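You operate a simulated robot arm through the tools that you are given. There is no shell and no other tool.

Carry out the task below with a simulated robot arm. There is one attempt and no reset: what you move stays moved.

JOB
Purge the laser's damp air with the bulb until it shows purge 0.
Fine: bulb on the nipple, bleed open, pump; then bleed shut, bulb on its peg, flap shut.

Only the result counts: the job must be done as asked and must still hold three seconds after the hand-in. Knocking over, shifting, dropping, spilling or breaking anything else fails it.

ROBOT AND FRAMES
A 6-joint arm with a two-finger gripper, fixed in place. Base frame: the origin is on the floor under the middle of its stand, x ahead of it, y to its left, z up; the work surface is at about z = 0.9. Units: m, rad, N and s.
With the tool pointing down near the work surface it reaches from about 0.14 to 0.68 m from the base axis. Its first joint turns from -1.152 to 1.152 rad. Payload 2.45 kg.
The tool frame sits at the grasp point between the pads (the TCP): z along the fingers, y along the line on which they close. The tips reach 0.03 m beyond it. The gripper opens to 0.106 m; its body begins 0.079 m behind the TCP.
Orientation is that of the tool frame in the base frame, as a unit quaternion [w, x, y, z]. With the fingers straight down and closing along the base's y, the tool's x points along the base's -x, its y along +y and its z along -z.

CONTROLS
- The arm moves only by the tool move_arm. Its argument "deltas" is a list that holds one entry, the list of rows, each a list of 7 numbers: the opening in per cent of the stroke, from 0 (shut) to 100 (fully open), then the shift along the tool's x, y, z in m, then the turn, a rotation vector about the tool's x, y, z in rad. In form: [[[fingers, dx, dy, dz, wx, wy, wz], ...]]. A call has 1 to 20 rows; each row shifts and turns the commanded pose from where the row before left it, along the tool's axes as they then stand. Rows are played at 5 a second. More than 0.05 m and 0.15 rad between two rows, or a gripper value outside its range, and nothing of the call is played. Where a pose cannot be reached the arm comes as near as it can. A force on the tool above 40 N (or 10 N above the force at the start of the call, whichever is more), or a blocked arm, ends the call early, and 0.2 s more pass. The fingers move at their own pace (about 0.153 m/s each) and stop on an object; they squeeze with about 25 N. The grip force told is the motor's: it shows also when the fingers shut on nothing. Time passes only in rows, and 0.2 s behind the last, so rows that do not move let the fingers close. It gives the time, the measured TCP pose, the force on the tool (base axes), the opening and the grip force at its end, in the units of the frame above (readings bear some noise), with the torque about the TCP (base axes, N m) and any sound that the robot's microphone picked up, and new pictures: "pictures" is both (left out), scene, wrist or none.
- Cameras (640 x 400 px; columns grow to the right, rows downward): "scene" is fixed at [0.054, 0.4064, 1.4131]; the picture's right is [-0.79, -0.61, 0.00], its down [-0.28, 0.37, -0.89] and it looks along [0.54, -0.70, -0.46] (base axes); focal length 286 px, centre (320, 200). "wrist" rides on the gripper at [0.076, -0.002, -0.106] in the tool frame; the picture's right is [0.02, 1.00, 0.00], its down [-0.78, 0.02, -0.62] and it looks along [-0.62, 0.01, 0.78] (tool axes); focal length 247 px, centre (320, 200). There is no depth. A picture from a camera that has moved, and an enlarged one, comes with that camera's place and axes in the base frame and with its lens.
- enlarge(camera, box): a new picture of the part [left, top, right, bottom] of that camera's present view, enlarged. It takes no simulated time.
- close_job(): hands the job in; it is judged then, once.

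Nothing tells you positions but the pictures and the camera data. Unless the task says otherwise, let go and move clear before handing in.

The tools are called after ">>>" as name(argument=value, ...) on one line, values as JSON. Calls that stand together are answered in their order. move_arm: Moves the arm, as the interface text tells. Its arguments: {"type":"object","properties":{"deltas":{"type":"array","items":{"type":"array","items":{"type":"array","items":{"type":"number"}}}},"pictures":{"type":"string","enum":["both","scene","wrist","none"]}},"required":["deltas"]} The other tools are called the same way: enlarge (camera, box) takes an enlarged picture of a part of a camera's view; close_job () hands the job in.

At the start:

```text
clock: 0.0
ee_pos: [0.3235, -0.0768, 1.3293]
ee_rot: [0.0, 0.0, 1.0, 0.0]
wrist_force: [-0.1, -0.4, -0.4]
moment: [0.0, 0.01, 0.01]
grip_width: 0.106
gripper_force: 0.0
```

scene: 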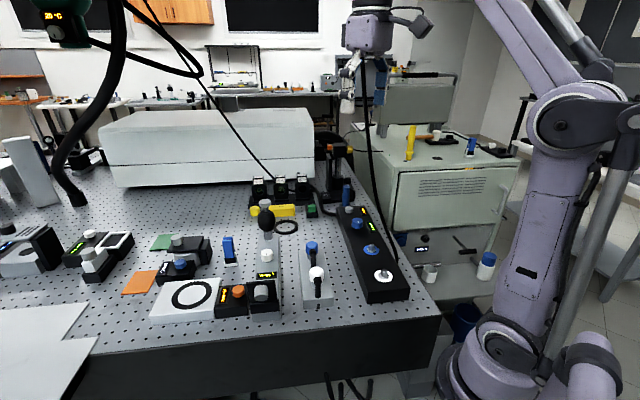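
wrist: 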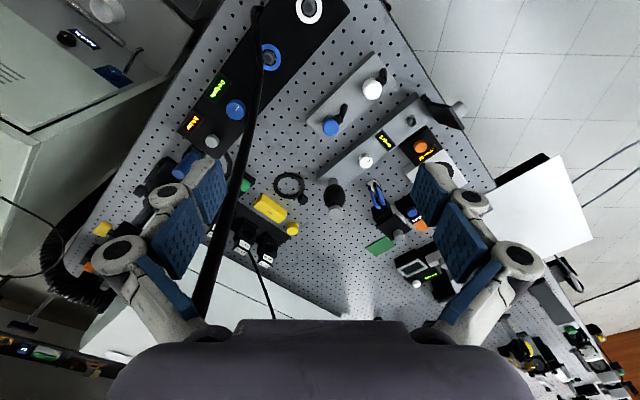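

I see an optical table with several devices: a black strip with dials, grey blocks with blue and white knobs, a black bulb standing on something, and displays. I'll enlarge the views to identify the laser, nipple, bleed, bulb, peg and flap.

>>> enlarge(camera="scene", box=[220, 170, 420, 320])

>>> enlarge(camera="scene", box=[50, 180, 300, 330])

>>> enlarge(camera="wrist", box=[290, 40, 490, 240])

>>> enlarge(camera="wrist", box=[160, 0, 360, 160])

```text
2.67 times, centred on (320, 245) of scene
camera zoom: at [0.054, 0.4064, 1.4131], right [-0.79, -0.61, 0.0], down [-0.28, 0.37, -0.89], along [0.54, -0.7, -0.46], focal length 763 px, centre (320, 80)
```

zoom: 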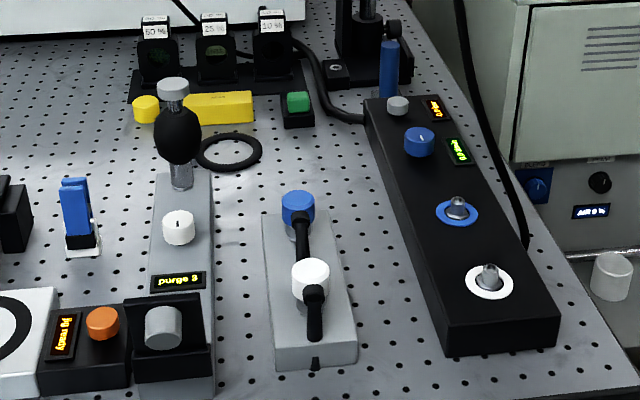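

```text
2.56 times, centred on (175, 255) of scene
camera zoom: at [0.054, 0.4064, 1.4131], right [-0.79, -0.61, 0.0], down [-0.28, 0.37, -0.89], along [0.54, -0.7, -0.46], focal length 732 px, centre (691, 59)
```

zoom: 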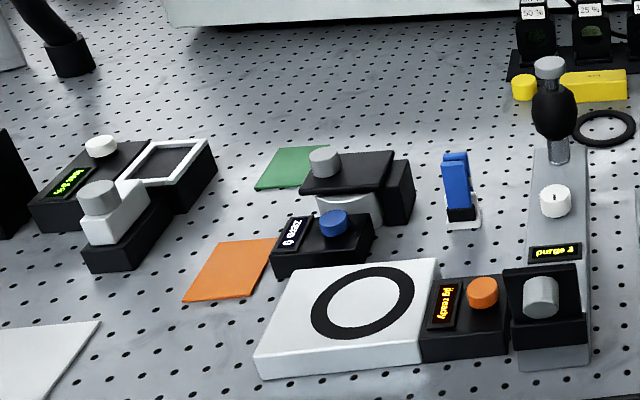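

```text
2.00 times, centred on (390, 140) of wrist
camera zoom: at [0.2461, -0.0773, 1.4342], right [-0.02, 1.0, 0.0], down [0.78, 0.02, 0.62], along [0.62, 0.01, -0.78], focal length 494 px, centre (180, 320)
```

zoom: 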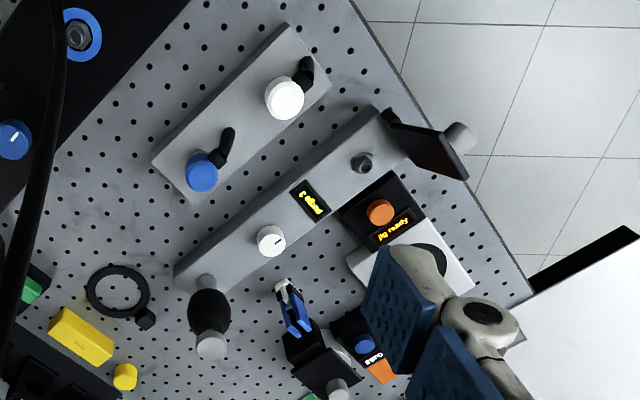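

```text
2.50 times, centred on (260, 80) of wrist
camera zoom: at [0.2461, -0.0773, 1.4342], right [-0.02, 1.0, 0.0], down [0.78, 0.02, 0.62], along [0.62, 0.01, -0.78], focal length 617 px, centre (470, 500)
```

zoom: 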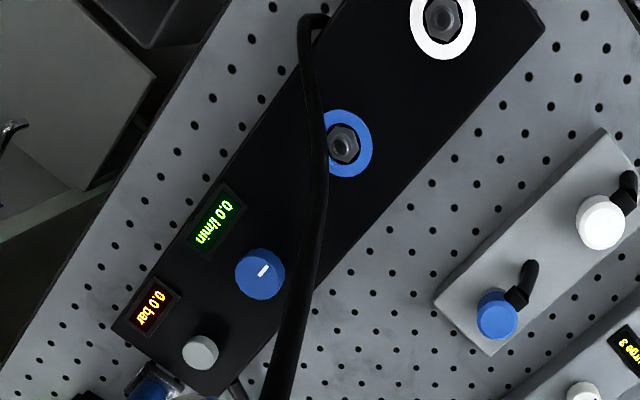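

The purge unit is the grey plate with the bulb on a peg at about (0.595, -0.045), a white bleed knob near (0.53, 0.03), and the display "purge 3". A hex nipple is near (0.43, 0.11), next to a raised black flap with a grey knob. I'll look more closely at these and at the hanging cable before moving.

>>> enlarge(camera="scene", box=[300, 0, 460, 110])

>>> enlarge(camera="scene", box=[240, 250, 300, 330])

>>> enlarge(camera="wrist", box=[380, 70, 480, 160])

>>> enlarge(camera="scene", box=[240, 190, 300, 260])

>>> enlarge(camera="wrist", box=[180, 200, 360, 320])

```text
3.64 times, centred on (380, 55) of scene
camera zoom: at [0.054, 0.4064, 1.4131], right [-0.79, -0.61, 0.0], down [-0.28, 0.37, -0.89], along [0.54, -0.7, -0.46], focal length 1040 px, centre (102, 727)
```

zoom: 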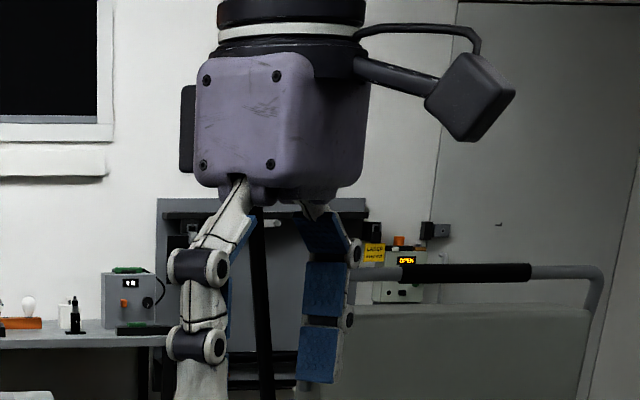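

```text
5.00 times, centred on (270, 290) of scene
camera zoom: at [0.054, 0.4064, 1.4131], right [-0.79, -0.61, 0.0], down [-0.28, 0.37, -0.89], along [0.54, -0.7, -0.46], focal length 1431 px, centre (570, -250)
```

zoom: 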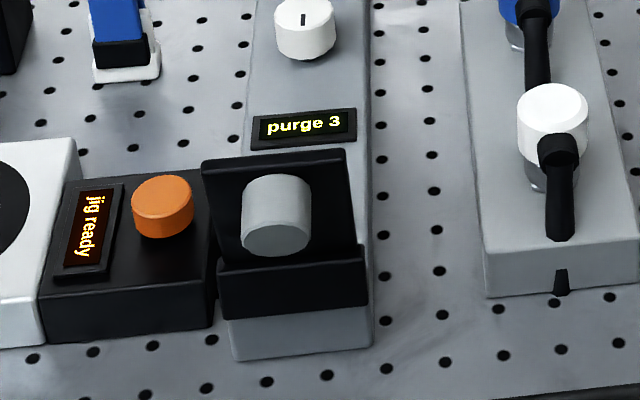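

```text
4.44 times, centred on (430, 115) of wrist
camera zoom: at [0.2461, -0.0773, 1.4342], right [-0.02, 1.0, 0.0], down [0.78, 0.02, 0.62], along [0.62, 0.01, -0.78], focal length 1098 px, centre (-169, 578)
```

zoom: 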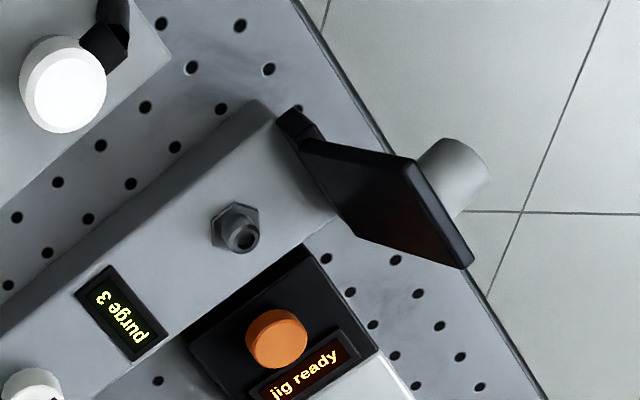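

```text
5.71 times, centred on (270, 225) of scene
camera zoom: at [0.054, 0.4064, 1.4131], right [-0.79, -0.61, 0.0], down [-0.28, 0.37, -0.89], along [0.54, -0.7, -0.46], focal length 1635 px, centre (606, 57)
```

zoom: 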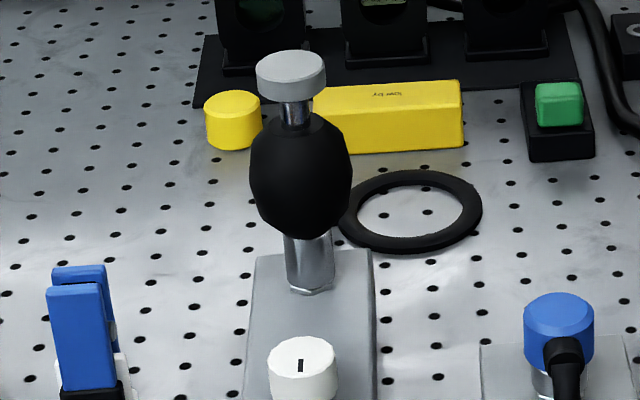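

```text
3.33 times, centred on (270, 260) of wrist
camera zoom: at [0.2461, -0.0773, 1.4342], right [-0.02, 1.0, 0.0], down [0.78, 0.02, 0.62], along [0.62, 0.01, -0.78], focal length 823 px, centre (487, 0)
```

zoom: 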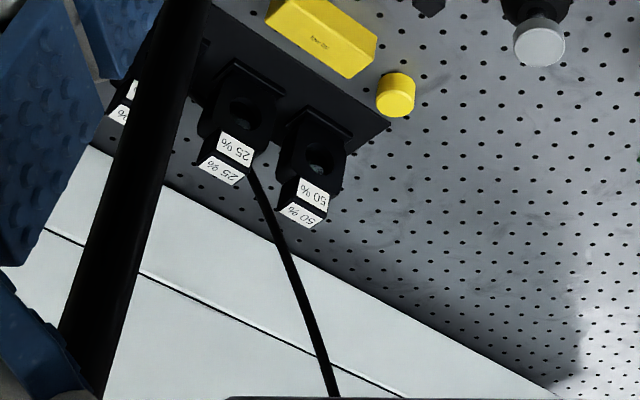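

The bulb stands on a chrome peg, with its grey cap top at z≈1.045. The flap is open and leans past the plate's end, with its hinge beside the nipple. I'll move away from the hanging cable and closer, to view the purge unit with the wrist camera.

>>> move_arm(deltas=[[[100, 0, 0.0195, 0.0333, 0, 0, 0], [100, 0, 0.0195, 0.0333, 0, 0, 0], [100, 0, 0.0195, 0.0333, 0, 0, 0], [100, 0, 0.0195, 0.0333, 0, 0, 0], [100, 0, 0.0195, 0.0333, 0, 0, 0], [100, 0, 0.0195, 0.0333, 0, 0, 0]]], pictures="both")

```text
clock: 1.4
ee_pos: [0.3218, 0.0401, 1.1286]
ee_rot: [0.0, 0.001, 1.0, 0.0]
wrist_force: [0.0, -0.2, 0.5]
moment: [0.0, 0.0, 0.04]
grip_width: 0.1062
gripper_force: 0.0
camera wrist: at [0.2459, 0.0399, 1.2337], right [-0.02, 1.0, 0.0], down [0.78, 0.02, 0.62], along [0.62, 0.01, -0.78], focal length 247 px, centre (320, 200)
```

scene: 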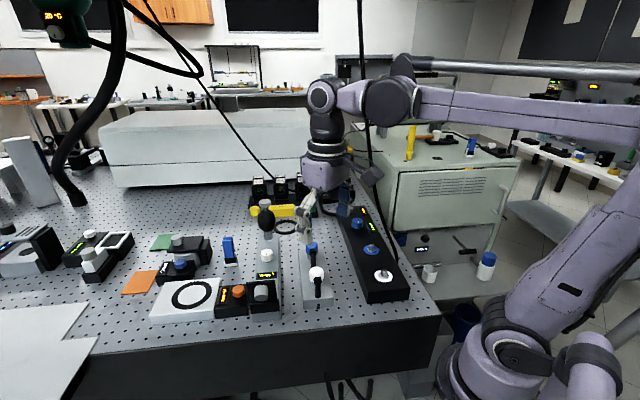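
wrist: 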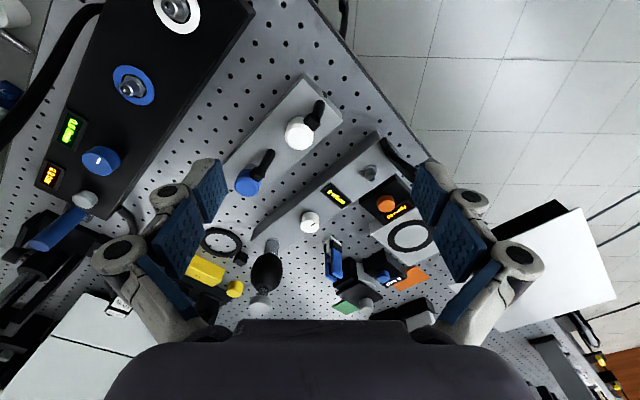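

The arm moved clear of the cable. Now I'll enlarge the unit's details.

>>> enlarge(camera="wrist", box=[240, 120, 440, 320])

>>> enlarge(camera="wrist", box=[290, 160, 370, 240])

>>> enlarge(camera="wrist", box=[230, 220, 310, 320])

>>> enlarge(camera="wrist", box=[340, 120, 450, 230])

>>> enlarge(camera="scene", box=[250, 240, 300, 290])

```text
2.00 times, centred on (340, 220) of wrist
camera zoom: at [0.2459, 0.0399, 1.2337], right [-0.02, 1.0, 0.0], down [0.78, 0.02, 0.62], along [0.62, 0.01, -0.78], focal length 494 px, centre (280, 160)
```

zoom: 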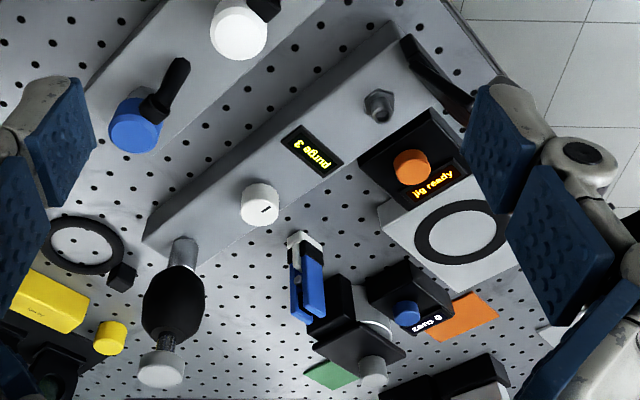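

```text
5.00 times, centred on (330, 200) of wrist
camera zoom: at [0.2459, 0.0399, 1.2337], right [-0.02, 1.0, 0.0], down [0.78, 0.02, 0.62], along [0.62, 0.01, -0.78], focal length 1235 px, centre (270, 200)
```

zoom: 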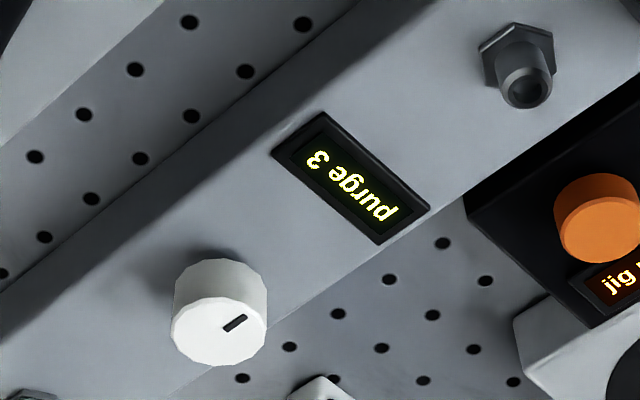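

```text
4.00 times, centred on (270, 270) of wrist
camera zoom: at [0.2459, 0.0399, 1.2337], right [-0.02, 1.0, 0.0], down [0.78, 0.02, 0.62], along [0.62, 0.01, -0.78], focal length 988 px, centre (520, -80)
```

zoom: 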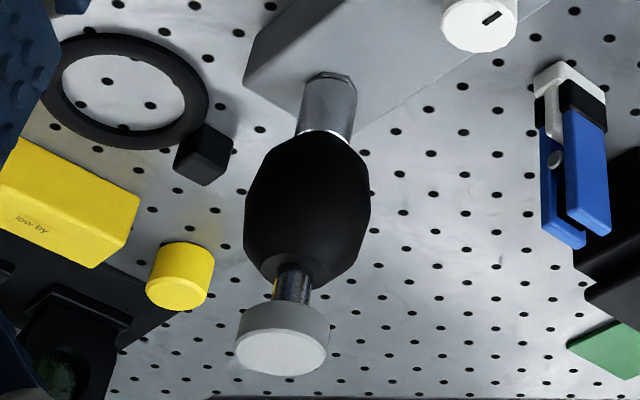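

```text
3.64 times, centred on (395, 175) of wrist
camera zoom: at [0.2459, 0.0399, 1.2337], right [-0.02, 1.0, 0.0], down [0.78, 0.02, 0.62], along [0.62, 0.01, -0.78], focal length 898 px, centre (47, 291)
```

zoom: 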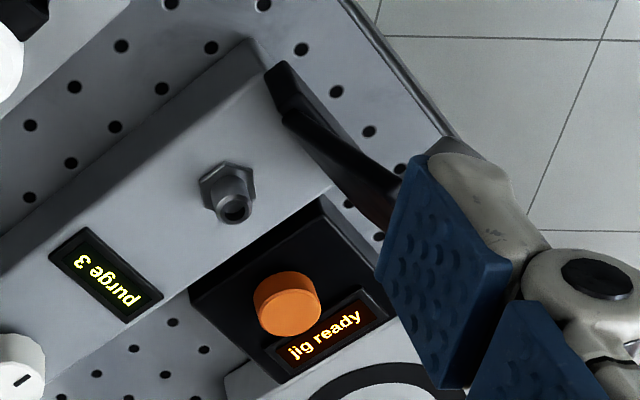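

```text
8.00 times, centred on (275, 265) of scene
camera zoom: at [0.054, 0.4064, 1.4131], right [-0.79, -0.61, 0.0], down [-0.28, 0.37, -0.89], along [0.54, -0.7, -0.46], focal length 2289 px, centre (680, -320)
```

zoom: 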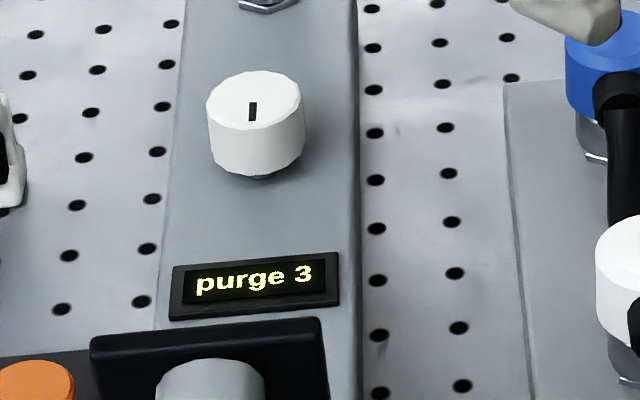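

The knob, nipple and peg lie on a 45° line: nipple tip at about (0.433, 0.114, 0.947), knob top at (0.517, 0.029, 0.959), and bulb cap top at (0.583, -0.038, 1.057). Before moving over the bulb I'll check how close the hanging cable is to the arm.

>>> enlarge(camera="scene", box=[280, 40, 440, 140])

>>> enlarge(camera="scene", box=[280, 130, 440, 280])

```text
4.00 times, centred on (360, 90) of scene
camera zoom: at [0.054, 0.4064, 1.4131], right [-0.79, -0.61, 0.0], down [-0.28, 0.37, -0.89], along [0.54, -0.7, -0.46], focal length 1144 px, centre (160, 640)
```

zoom: 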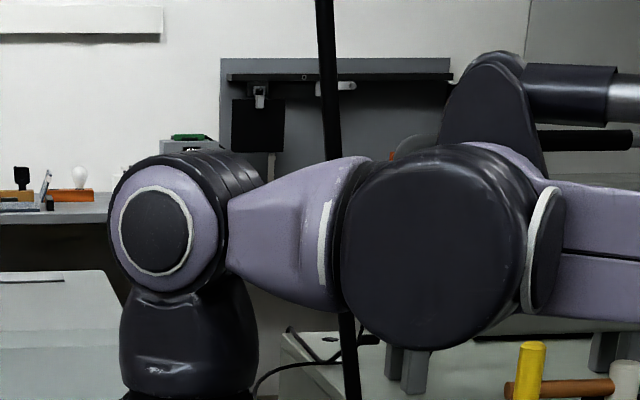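

```text
2.67 times, centred on (360, 205) of scene
camera zoom: at [0.054, 0.4064, 1.4131], right [-0.79, -0.61, 0.0], down [-0.28, 0.37, -0.89], along [0.54, -0.7, -0.46], focal length 763 px, centre (213, 187)
```

zoom: 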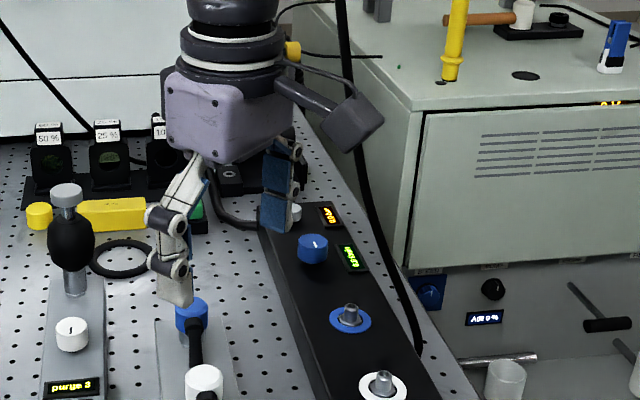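

The cable hangs behind the arm at about (0.32, -0.16, 1.1) and rises to about (0.37, -0.14, 1.36), so I'll keep to the +y side of it. I'll turn the gripper 45° so the fingers close across the plate, and move part of the way toward the bulb.

>>> move_arm(deltas=[[[100, 0, 0, 0, 0, 0, 0.1309], [100, 0, 0, 0, 0, 0, 0.1309], [100, 0, 0, 0, 0, 0, 0.1309], [100, 0, 0, 0, 0, 0, 0.1309], [100, 0, 0, 0, 0, 0, 0.1309], [100, 0, 0, 0, 0, 0, 0.1309], [100, -0.03, 0.01, 0, 0, 0, 0], [100, -0.03, 0.01, 0, 0, 0, 0], [100, -0.03, 0.01, 0, 0, 0, 0], [100, -0.03, 0.01, 0, 0, 0, 0]]], pictures="both")

```text
clock: 3.6
ee_pos: [0.4364, -0.0179, 1.1302]
ee_rot: [0.0, 0.383, 0.924, 0.0]
wrist_force: [1.1, 0.3, 0.9]
moment: [0.02, 0.03, -0.03]
grip_width: 0.106
gripper_force: 0.0
camera wrist: at [0.3816, 0.0367, 1.2353], right [0.69, 0.72, 0.0], down [0.57, -0.54, 0.62], along [0.45, -0.43, -0.78], focal length 247 px, centre (320, 200)
```

scene: 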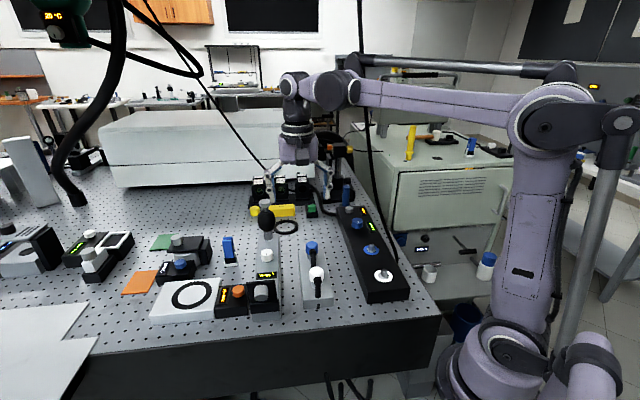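
wrist: 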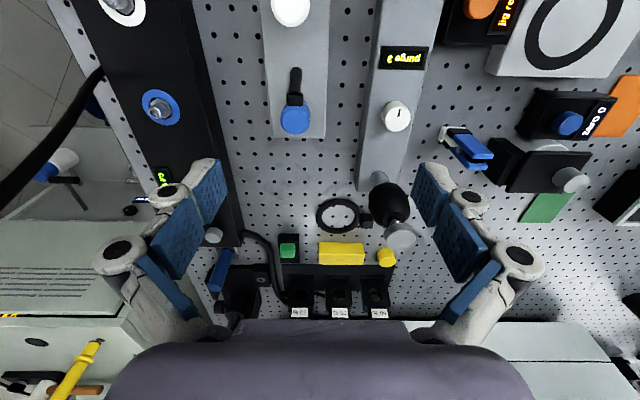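

The turn is done and the arm is clear of the cable. I'll enlarge the bulb to refine its axis.

>>> enlarge(camera="wrist", box=[340, 90, 440, 260])

>>> enlarge(camera="scene", box=[240, 70, 420, 240])

```text
2.35 times, centred on (390, 175) of wrist
camera zoom: at [0.3816, 0.0367, 1.2353], right [0.69, 0.72, 0.0], down [0.57, -0.54, 0.62], along [0.45, -0.43, -0.78], focal length 581 px, centre (155, 259)
```

zoom: 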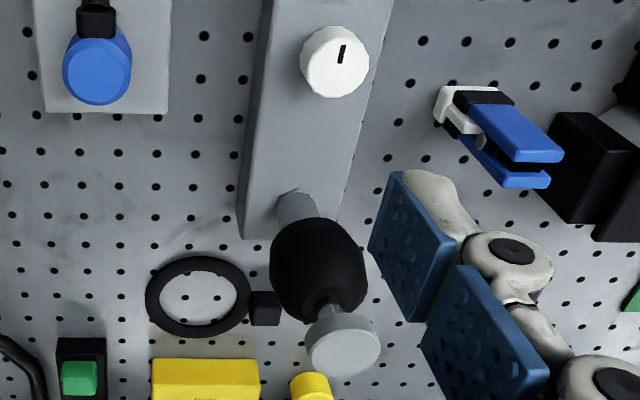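

```text
2.35 times, centred on (330, 155) of scene
camera zoom: at [0.054, 0.4064, 1.4131], right [-0.79, -0.61, 0.0], down [-0.28, 0.37, -0.89], along [0.54, -0.7, -0.46], focal length 673 px, centre (296, 306)
```

zoom: 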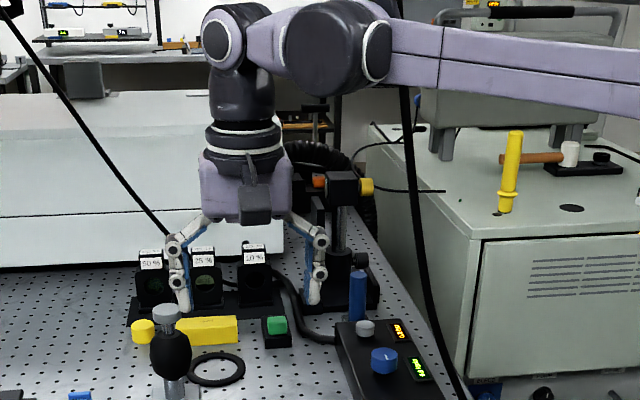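

The bulb axis is at about (0.583, -0.037). I'll move over it at z=1.13, with the fingertips well above the cap.

>>> move_arm(deltas=[[[100, -0.0293, 0.02255, 0, 0, 0, 0], [100, -0.0293, 0.02255, 0, 0, 0, 0], [100, -0.0293, 0.02255, 0, 0, 0, 0], [100, -0.0293, 0.02255, 0, 0, 0, 0], [100, 0, 0, 0, 0, 0, 0]]], pictures="both")

```text
clock: 4.8
ee_pos: [0.5819, -0.0381, 1.1317]
ee_rot: [0.0, 0.384, 0.924, 0.0]
wrist_force: [0.3, -0.3, -0.2]
moment: [-0.04, 0.01, 0.0]
grip_width: 0.106
gripper_force: 0.0
camera wrist: at [0.5269, 0.0164, 1.2361], right [0.69, 0.72, 0.0], down [0.57, -0.54, 0.62], along [0.45, -0.43, -0.78], focal length 247 px, centre (320, 200)
```

scene: 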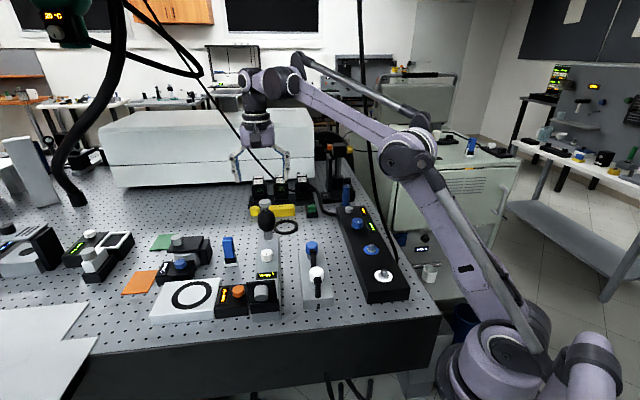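
wrist: 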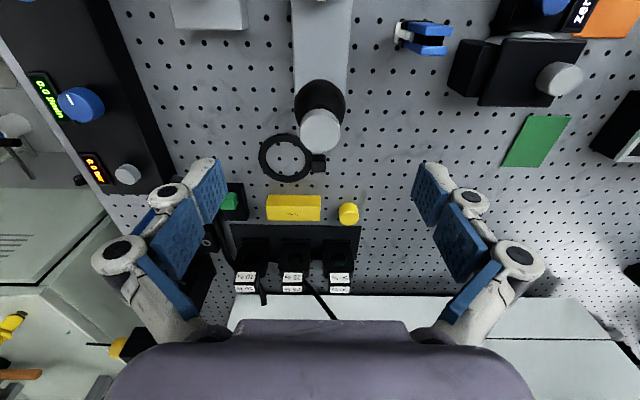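

The cap is directly under the TCP; I expected row 131 and it appears at row 132. I'll lower so the pads are around the cap, just above the bulb.

>>> move_arm(deltas=[[[100, 0, 0, 0.023, 0, 0, 0], [100, 0, 0, 0.023, 0, 0, 0], [60, 0, 0, 0.0225, 0, 0, 0], [60, 0, 0, 0, 0, 0, 0]]], pictures="both")

>>> enlarge(camera="scene", box=[220, 160, 320, 250])

```text
clock: 5.8
ee_pos: [0.582, -0.0365, 1.0619]
ee_rot: [0.0, 0.383, 0.924, 0.001]
wrist_force: [0.1, 0.4, 0.5]
moment: [0.02, -0.01, 0.0]
grip_width: 0.0636
gripper_force: 0.1
camera wrist: at [0.5272, 0.0175, 1.1663], right [0.69, 0.72, 0.0], down [0.57, -0.54, 0.62], along [0.45, -0.43, -0.78], focal length 247 px, centre (320, 200)
```

scene: 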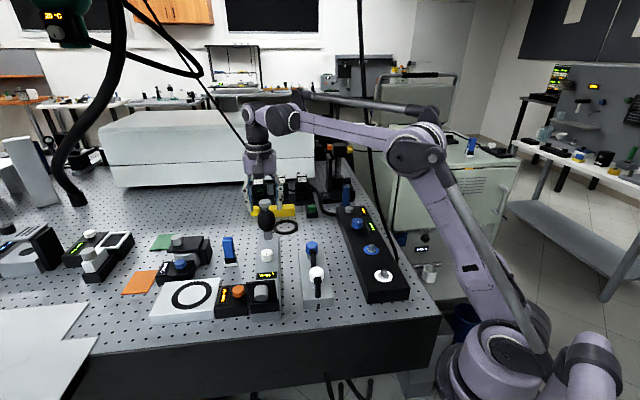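
wrist: 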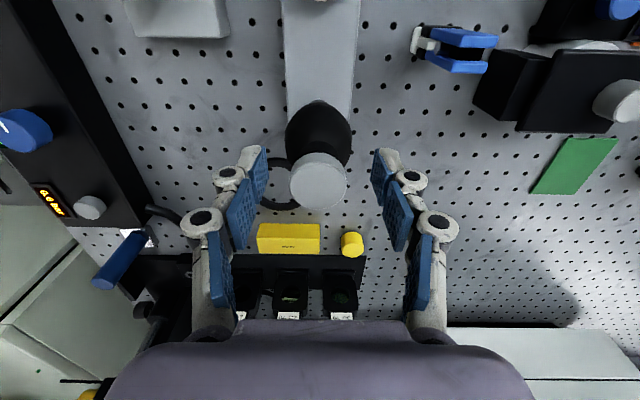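

```text
4.44 times, centred on (270, 205) of scene
camera zoom: at [0.054, 0.4064, 1.4131], right [-0.79, -0.61, 0.0], down [-0.28, 0.37, -0.89], along [0.54, -0.7, -0.46], focal length 1272 px, centre (542, 178)
```

zoom: 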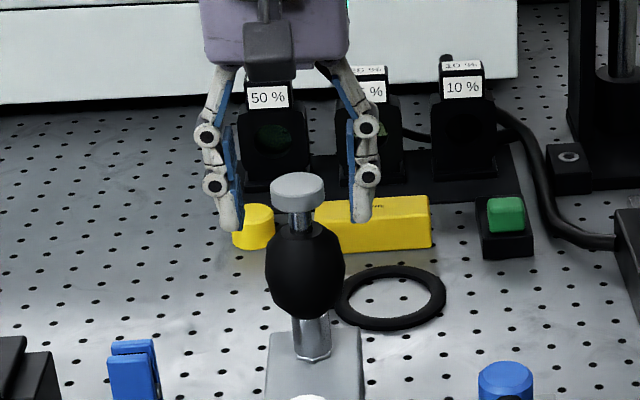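

The pads straddle the cap at TCP height. I'll close on it now.

>>> move_arm(deltas=[[[20, 0, 0, 0, 0, 0, 0], [0, 0, 0, 0, 0, 0, 0], [0, 0, 0, 0, 0, 0, 0]]], pictures="both")

>>> enlarge(camera="scene", box=[220, 160, 320, 250])

```text
clock: 6.6
ee_pos: [0.5821, -0.0371, 1.0614]
ee_rot: [0.0, 0.384, 0.923, -0.001]
wrist_force: [-8.1, -3.5, 0.9]
moment: [0.0, 0.16, -0.01]
grip_width: 0.0293
gripper_force: 25.5
camera wrist: at [0.5269, 0.0169, 1.1667], right [0.69, 0.72, 0.0], down [0.57, -0.54, 0.62], along [0.45, -0.43, -0.78], focal length 247 px, centre (320, 200)
```

scene: 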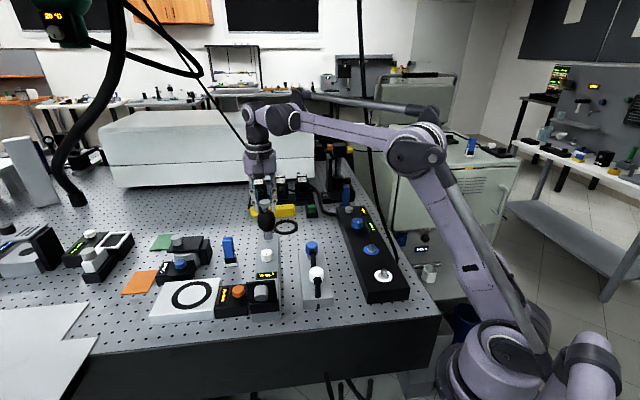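
wrist: 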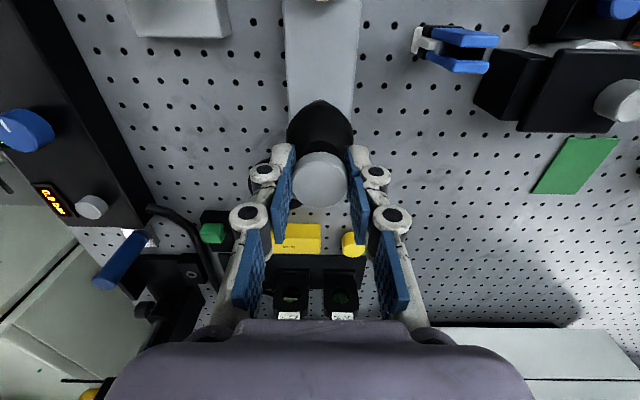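

```text
4.44 times, centred on (270, 205) of scene
camera zoom: at [0.0538, 0.4063, 1.4132], right [-0.79, -0.61, 0.0], down [-0.28, 0.37, -0.89], along [0.54, -0.7, -0.46], focal length 1272 px, centre (542, 178)
```

zoom: 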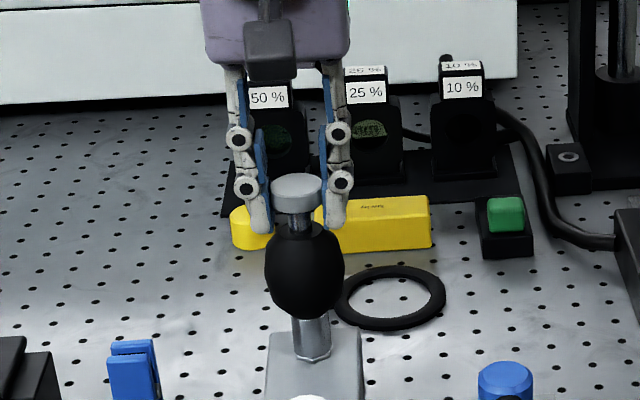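

I have the cap (width 0.029 m, 25 N), with about 8 N of side load toward -e2 (across the plate). I'll nudge 1 mm that way to relieve it, then lift in small steps.

>>> move_arm(deltas=[[[0, 0, -0.001, 0, 0, 0, 0], [0, 0, 0, 0, 0, 0, 0]]], pictures="none")

```text
clock: 7.2
ee_pos: [0.5823, -0.0372, 1.0612]
ee_rot: [0.0, 0.383, 0.924, 0.002]
wrist_force: [-1.3, -1.9, 1.6]
moment: [0.01, 0.04, 0.0]
grip_width: 0.0298
gripper_force: 24.8
```

The side load is gone, so the peg axis is at about (0.582, -0.037). Lifting now.

>>> move_arm(deltas=[[[0, 0, 0, -0.01, 0, 0, 0], [0, 0, 0, -0.01, 0, 0, 0], [0, 0, 0, -0.01, 0, 0, 0], [0, 0, 0, -0.01, 0, 0, 0], [0, 0, 0, -0.01, 0, 0, 0], [0, 0, 0, -0.01, 0, 0, 0]]], pictures="both")

>>> enlarge(camera="scene", box=[220, 130, 320, 250])

>>> enlarge(camera="wrist", box=[260, 60, 380, 220])

```text
clock: 7.8
ee_pos: [0.5832, -0.0384, 1.0764]
ee_rot: [-0.001, 0.384, 0.924, -0.001]
wrist_force: [-2.1, -0.5, -15.8]
moment: [0.11, 0.14, 0.02]
grip_width: 0.0304
gripper_force: 25.2
stopped in row 3: the force on the tool passed its limit at 48 N (the readings are from after the stop); the commanded pose is now the measured one
camera wrist: at [0.5278, 0.016, 1.1827], right [0.69, 0.72, 0.0], down [0.57, -0.54, 0.62], along [0.45, -0.43, -0.78], focal length 247 px, centre (320, 200)
```

scene: 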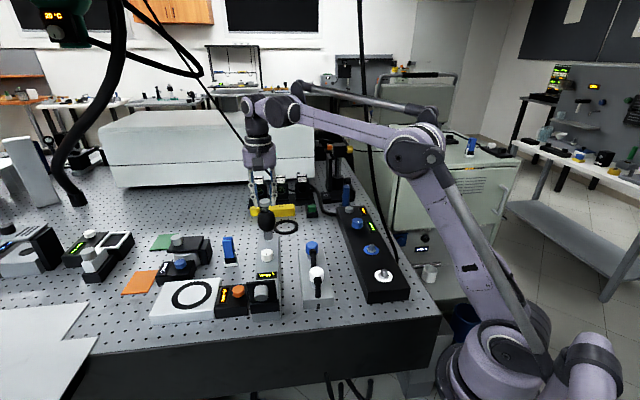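
wrist: 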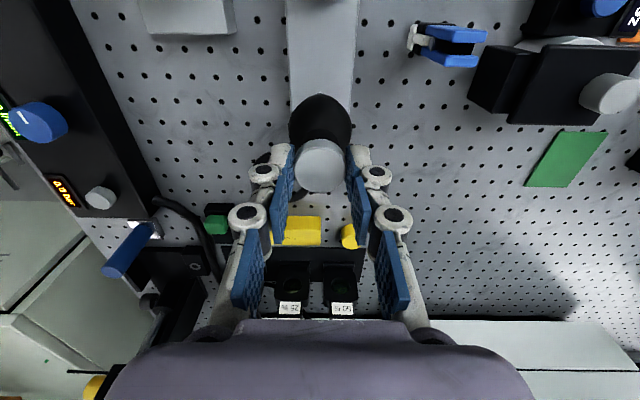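

```text
3.33 times, centred on (270, 190) of scene
camera zoom: at [0.0543, 0.4064, 1.4131], right [-0.79, -0.61, 0.0], down [-0.28, 0.37, -0.89], along [0.54, -0.7, -0.46], focal length 954 px, centre (487, 233)
```

zoom: 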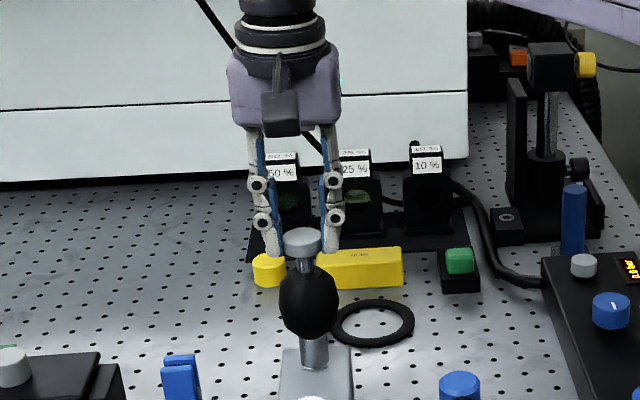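

```text
2.50 times, centred on (320, 140) of wrist
camera zoom: at [0.5278, 0.016, 1.1827], right [0.69, 0.72, 0.0], down [0.57, -0.54, 0.62], along [0.45, -0.43, -0.78], focal length 617 px, centre (320, 350)
```

zoom: 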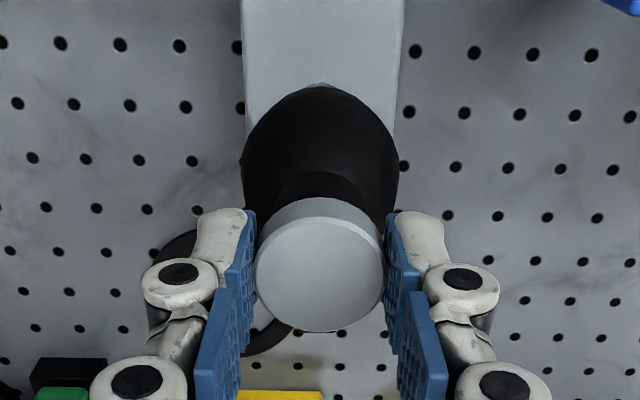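

The pull stopped at 48 N, and the cap does not appear to have risen with the fingers. I'll compare the cap, neck and peg closely to see what moved.

>>> enlarge(camera="scene", box=[245, 185, 290, 245])

>>> enlarge(camera="wrist", box=[280, 80, 360, 200])

```text
6.67 times, centred on (268, 215) of scene
camera zoom: at [0.0543, 0.4064, 1.4131], right [-0.79, -0.61, 0.0], down [-0.28, 0.37, -0.89], along [0.54, -0.7, -0.46], focal length 1908 px, centre (670, 100)
```

zoom: 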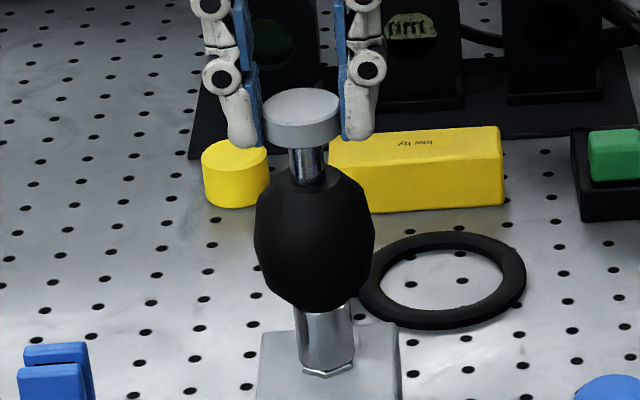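

```text
3.33 times, centred on (320, 140) of wrist
camera zoom: at [0.5278, 0.016, 1.1827], right [0.69, 0.72, 0.0], down [0.57, -0.54, 0.62], along [0.45, -0.43, -0.78], focal length 823 px, centre (320, 400)
```

zoom: 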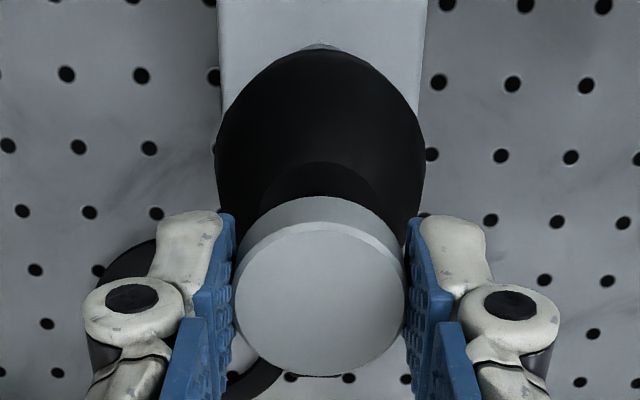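

The fingers slid about 14 mm up the cap and the bulb stayed on the peg. I'll regrip lower on the cap and pull slowly to read the force.

>>> move_arm(deltas=[[[60, 0, 0, 0, 0, 0, 0], [60, 0, 0, 0.009, 0, 0, 0], [60, 0, 0, 0.009, 0, 0, 0], [10, 0, 0, 0, 0, 0, 0], [0, 0, 0, 0, 0, 0, 0], [0, 0, 0, 0, 0, 0, 0]]], pictures="none")

>>> move_arm(deltas=[[[0, 0, 0, -0.002, 0, 0, 0], [0, 0, 0, 0, 0, 0, 0]]], pictures="none")

```text
clock: 9.2
ee_pos: [0.5814, -0.0375, 1.059]
ee_rot: [-0.002, 0.383, 0.924, 0.0]
wrist_force: [0.7, -0.7, 1.0]
moment: [-0.01, 0.01, -0.02]
grip_width: 0.0293
gripper_force: 25.0
```

```text
clock: 9.8
ee_pos: [0.5821, -0.0379, 1.0616]
ee_rot: [-0.002, 0.383, 0.924, 0.0]
wrist_force: [-3.7, 2.9, -9.2]
moment: [0.15, 0.13, -0.03]
grip_width: 0.0296
gripper_force: 25.1
```

>>> move_arm(deltas=[[[0, 0, 0, -0.002, 0, 0, 0], [0, 0, 0, 0, 0, 0, 0]]], pictures="none")

>>> move_arm(deltas=[[[0, 0, 0, -0.002, 0, 0, 0], [0, 0, 0, 0, 0, 0, 0]]], pictures="none")

```text
clock: 10.4
ee_pos: [0.5821, -0.0385, 1.0637]
ee_rot: [-0.001, 0.382, 0.924, -0.001]
wrist_force: [-2.8, 3.5, -18.5]
moment: [0.08, 0.12, -0.01]
grip_width: 0.0295
gripper_force: 24.9
```

```text
clock: 11.0
ee_pos: [0.5821, -0.0384, 1.066]
ee_rot: [0.0, 0.383, 0.924, 0.0]
wrist_force: [-0.6, 0.0, -19.0]
moment: [-0.02, -0.05, 0.02]
grip_width: 0.0295
gripper_force: 24.7
```

>>> move_arm(deltas=[[[0, 0, 0, -0.002, 0, 0, 0], [0, 0, 0, 0, 0, 0, 0]]], pictures="both")

>>> enlarge(camera="scene", box=[245, 185, 290, 245])

>>> enlarge(camera="wrist", box=[280, 80, 360, 200])

```text
clock: 11.6
ee_pos: [0.5823, -0.0383, 1.068]
ee_rot: [-0.002, 0.383, 0.924, -0.001]
wrist_force: [0.0, -0.7, -19.5]
moment: [-0.05, -0.05, 0.01]
grip_width: 0.0295
gripper_force: 25.4
camera wrist: at [0.5278, 0.0158, 1.1726], right [0.69, 0.72, 0.0], down [0.57, -0.54, 0.62], along [0.45, -0.43, -0.78], focal length 247 px, centre (320, 200)
```

scene: 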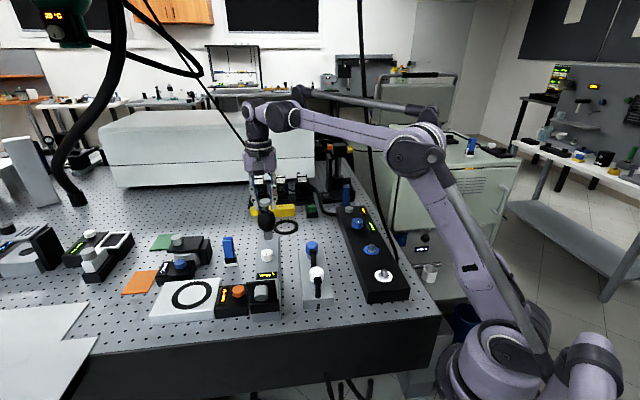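
wrist: 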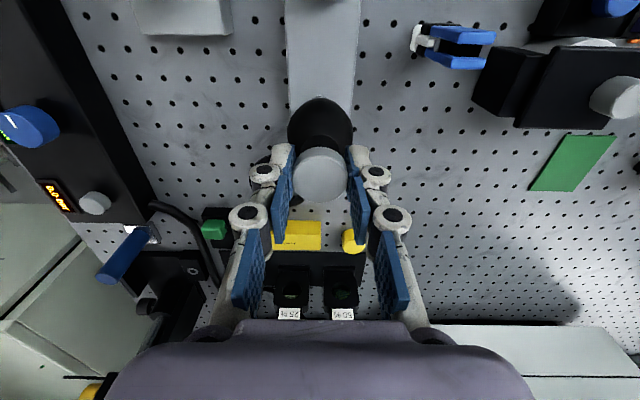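

```text
6.67 times, centred on (268, 215) of scene
camera zoom: at [0.0544, 0.4063, 1.4131], right [-0.79, -0.61, 0.0], down [-0.28, 0.37, -0.89], along [0.54, -0.7, -0.46], focal length 1908 px, centre (670, 100)
```

zoom: 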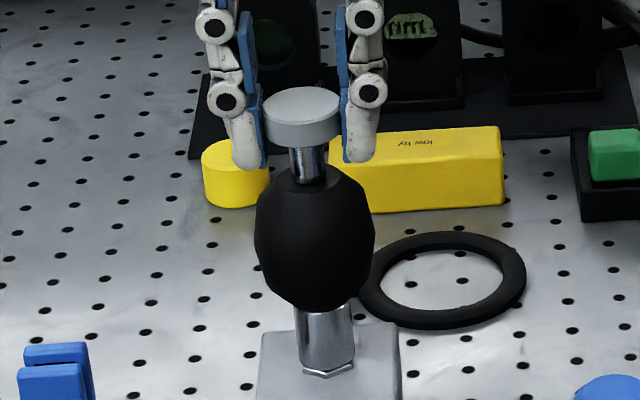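

```text
3.33 times, centred on (320, 140) of wrist
camera zoom: at [0.5278, 0.0158, 1.1726], right [0.69, 0.72, 0.0], down [0.57, -0.54, 0.62], along [0.45, -0.43, -0.78], focal length 823 px, centre (320, 400)
```

zoom: 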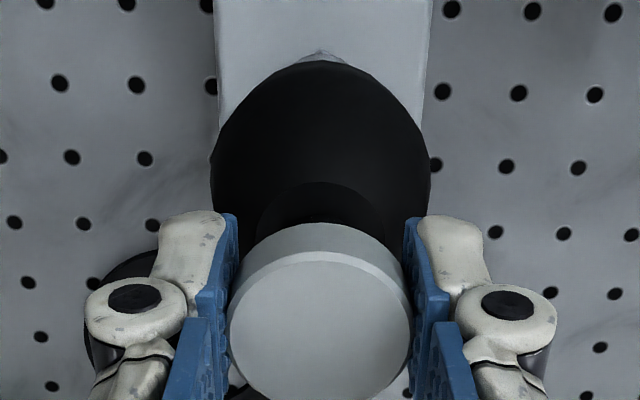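

The cap slides in the pads at about 19 N and the bulb doesn't lift at all, even though an earlier pull hooked 48 N. It may be a twist (bayonet) fit, so I'll regrip low and try a small counter-clockwise turn while reading the torque.

>>> move_arm(deltas=[[[60, 0, 0, 0, 0, 0, 0], [60, 0, 0, 0.009, 0, 0, 0], [10, 0, 0, 0, 0, 0, 0], [0, 0, 0, 0, 0, 0, 0], [0, 0, 0, 0, 0, 0, 0]]], pictures="none")

>>> move_arm(deltas=[[[0, 0, 0, 0, 0, 0, -0.05], [0, 0, 0, 0, 0, 0, -0.05], [0, 0, 0, 0, 0, 0, 0]]], pictures="none")

```text
clock: 12.8
ee_pos: [0.5815, -0.0375, 1.0597]
ee_rot: [-0.001, 0.383, 0.924, -0.001]
wrist_force: [-0.8, -1.1, 1.1]
moment: [0.01, 0.05, -0.02]
grip_width: 0.0296
gripper_force: 25.2
```

```text
clock: 13.6
ee_pos: [0.5813, -0.0381, 1.0585]
ee_rot: [-0.001, 0.336, 0.942, -0.002]
wrist_force: [-2.9, -2.2, 0.7]
moment: [-0.04, 0.05, 0.04]
grip_width: 0.029
gripper_force: 24.9
```

The cap turns with almost no torque, so it's rotating rather than slipping. I'll turn further counter-clockwise and watch for a stop or a sound.

>>> move_arm(deltas=[[[0, 0, 0, 0, 0, 0, -0.1], [0, 0, 0, 0, 0, 0, -0.1], [0, 0, 0, 0, 0, 0, -0.1], [0, 0, 0, 0, 0, 0, -0.1], [0, 0, 0, 0, 0, 0, 0]]], pictures="both")

>>> enlarge(camera="scene", box=[245, 185, 290, 245])

```text
clock: 14.8
ee_pos: [0.582, -0.0384, 1.0586]
ee_rot: [0.0, 0.142, 0.99, 0.0]
wrist_force: [-4.0, -5.6, 0.8]
moment: [-0.08, 0.03, -0.12]
grip_width: 0.0291
gripper_force: 24.9
camera wrist: at [0.5086, -0.0174, 1.1642], right [0.26, 0.97, 0.0], down [0.76, -0.2, 0.62], along [0.6, -0.16, -0.78], focal length 247 px, centre (320, 200)
```

scene: 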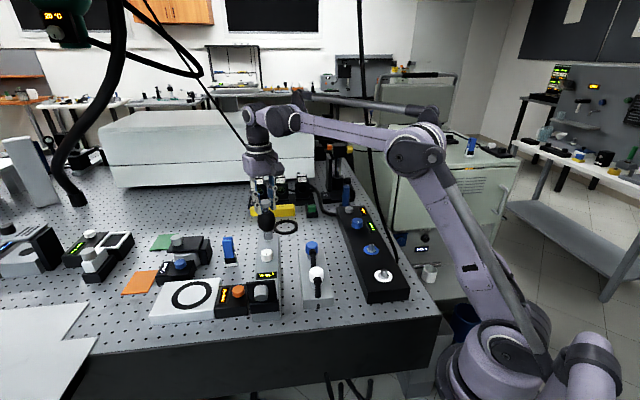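
wrist: 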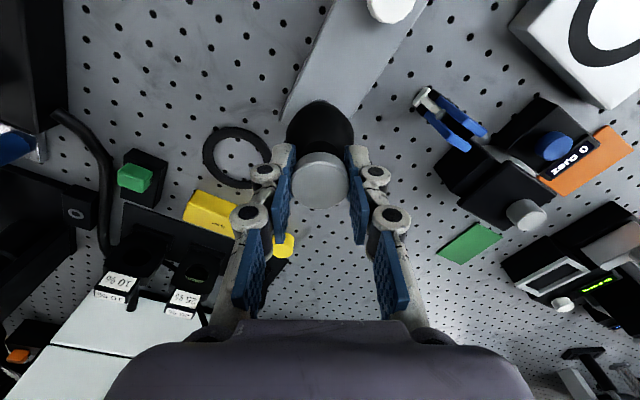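

```text
6.67 times, centred on (268, 215) of scene
camera zoom: at [0.0539, 0.4062, 1.4132], right [-0.79, -0.61, 0.0], down [-0.28, 0.37, -0.89], along [0.54, -0.7, -0.46], focal length 1908 px, centre (670, 100)
```

zoom: 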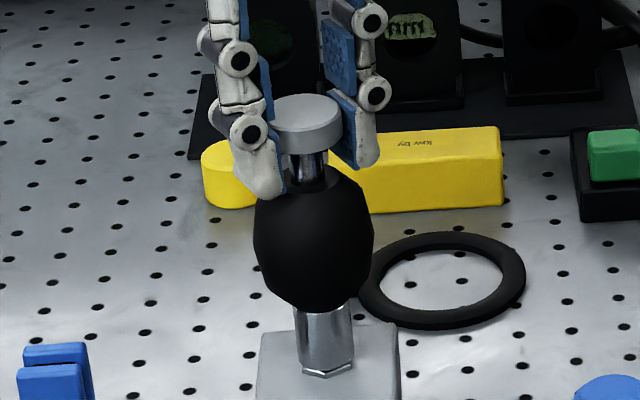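

There's a slight resisting torque (-0.12 N·m) after 0.5 rad. I'll try a slow lift from this angle.

>>> move_arm(deltas=[[[0, 0, 0, -0.002, 0, 0, 0], [0, 0, 0, -0.002, 0, 0, 0], [0, 0, 0, 0, 0, 0, 0]]], pictures="none")

>>> enlarge(camera="scene", box=[245, 185, 290, 245])

```text
clock: 15.6
ee_pos: [0.5835, -0.0372, 1.0618]
ee_rot: [-0.002, 0.144, 0.99, 0.0]
wrist_force: [-8.5, -8.1, -17.9]
moment: [-0.01, 0.14, -0.11]
grip_width: 0.0291
gripper_force: 24.6
```

```text
6.67 times, centred on (268, 215) of scene
camera zoom: at [0.0542, 0.4061, 1.4132], right [-0.79, -0.61, 0.0], down [-0.28, 0.37, -0.89], along [0.54, -0.7, -0.46], focal length 1908 px, centre (670, 100)
```

zoom: 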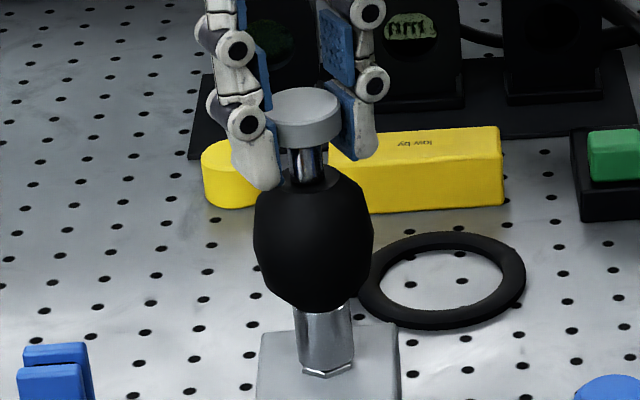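

>>> enlarge(camera="scene", box=[257, 196, 277, 240])

>>> enlarge(camera="wrist", box=[280, 80, 360, 210])

```text
9.09 times, centred on (267, 218) of scene
camera zoom: at [0.0542, 0.4061, 1.4132], right [-0.79, -0.61, 0.0], down [-0.28, 0.37, -0.89], along [0.54, -0.7, -0.46], focal length 2601 px, centre (802, 36)
```

zoom: 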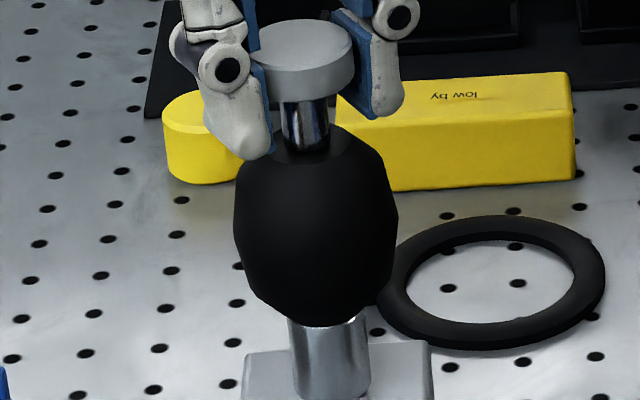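

```text
3.08 times, centred on (320, 145) of wrist
camera zoom: at [0.5093, -0.0171, 1.1683], right [0.26, 0.96, 0.0], down [0.76, -0.2, 0.62], along [0.6, -0.16, -0.79], focal length 760 px, centre (320, 369)
```

zoom: 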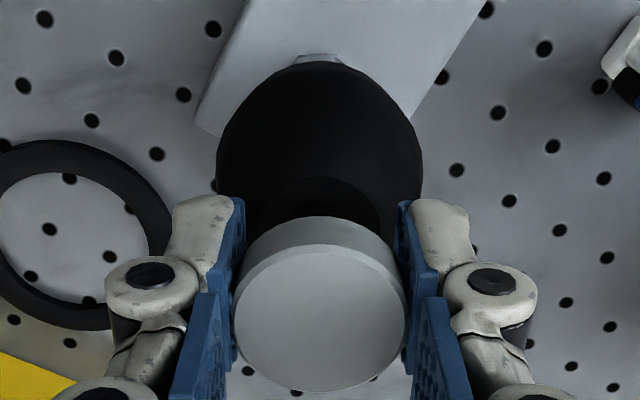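

The bulb looks slightly tilted under the side load. I'll remove the pull and keep turning counter-clockwise, watching the torque for a stop or release.

>>> move_arm(deltas=[[[0, 0, 0, 0.004, 0, 0, 0], [0, 0, 0, 0, 0, 0, -0.1], [0, 0, 0, 0, 0, 0, -0.1], [0, 0, 0, 0, 0, 0, -0.1], [0, 0, 0, 0, 0, 0, 0]]], pictures="none")

>>> move_arm(deltas=[[[0, 0, 0, 0, 0, 0, -0.1], [0, 0, 0, 0, 0, 0, -0.1], [0, 0, 0, 0, 0, 0, -0.1], [0, 0, 0, 0, 0, 0, 0]]], pictures="none")

```text
clock: 16.8
ee_pos: [0.5818, -0.0391, 1.0596]
ee_rot: [-0.001, -0.007, 1.0, 0.0]
wrist_force: [-4.8, -11.2, 1.3]
moment: [-0.1, 0.0, 0.11]
grip_width: 0.029
gripper_force: 24.4
```

```text
clock: 17.8
ee_pos: [0.582, -0.0391, 1.0601]
ee_rot: [-0.001, -0.157, 0.988, -0.001]
wrist_force: [0.4, -13.3, 1.4]
moment: [-0.11, -0.09, -0.16]
grip_width: 0.0292
gripper_force: 24.9
```

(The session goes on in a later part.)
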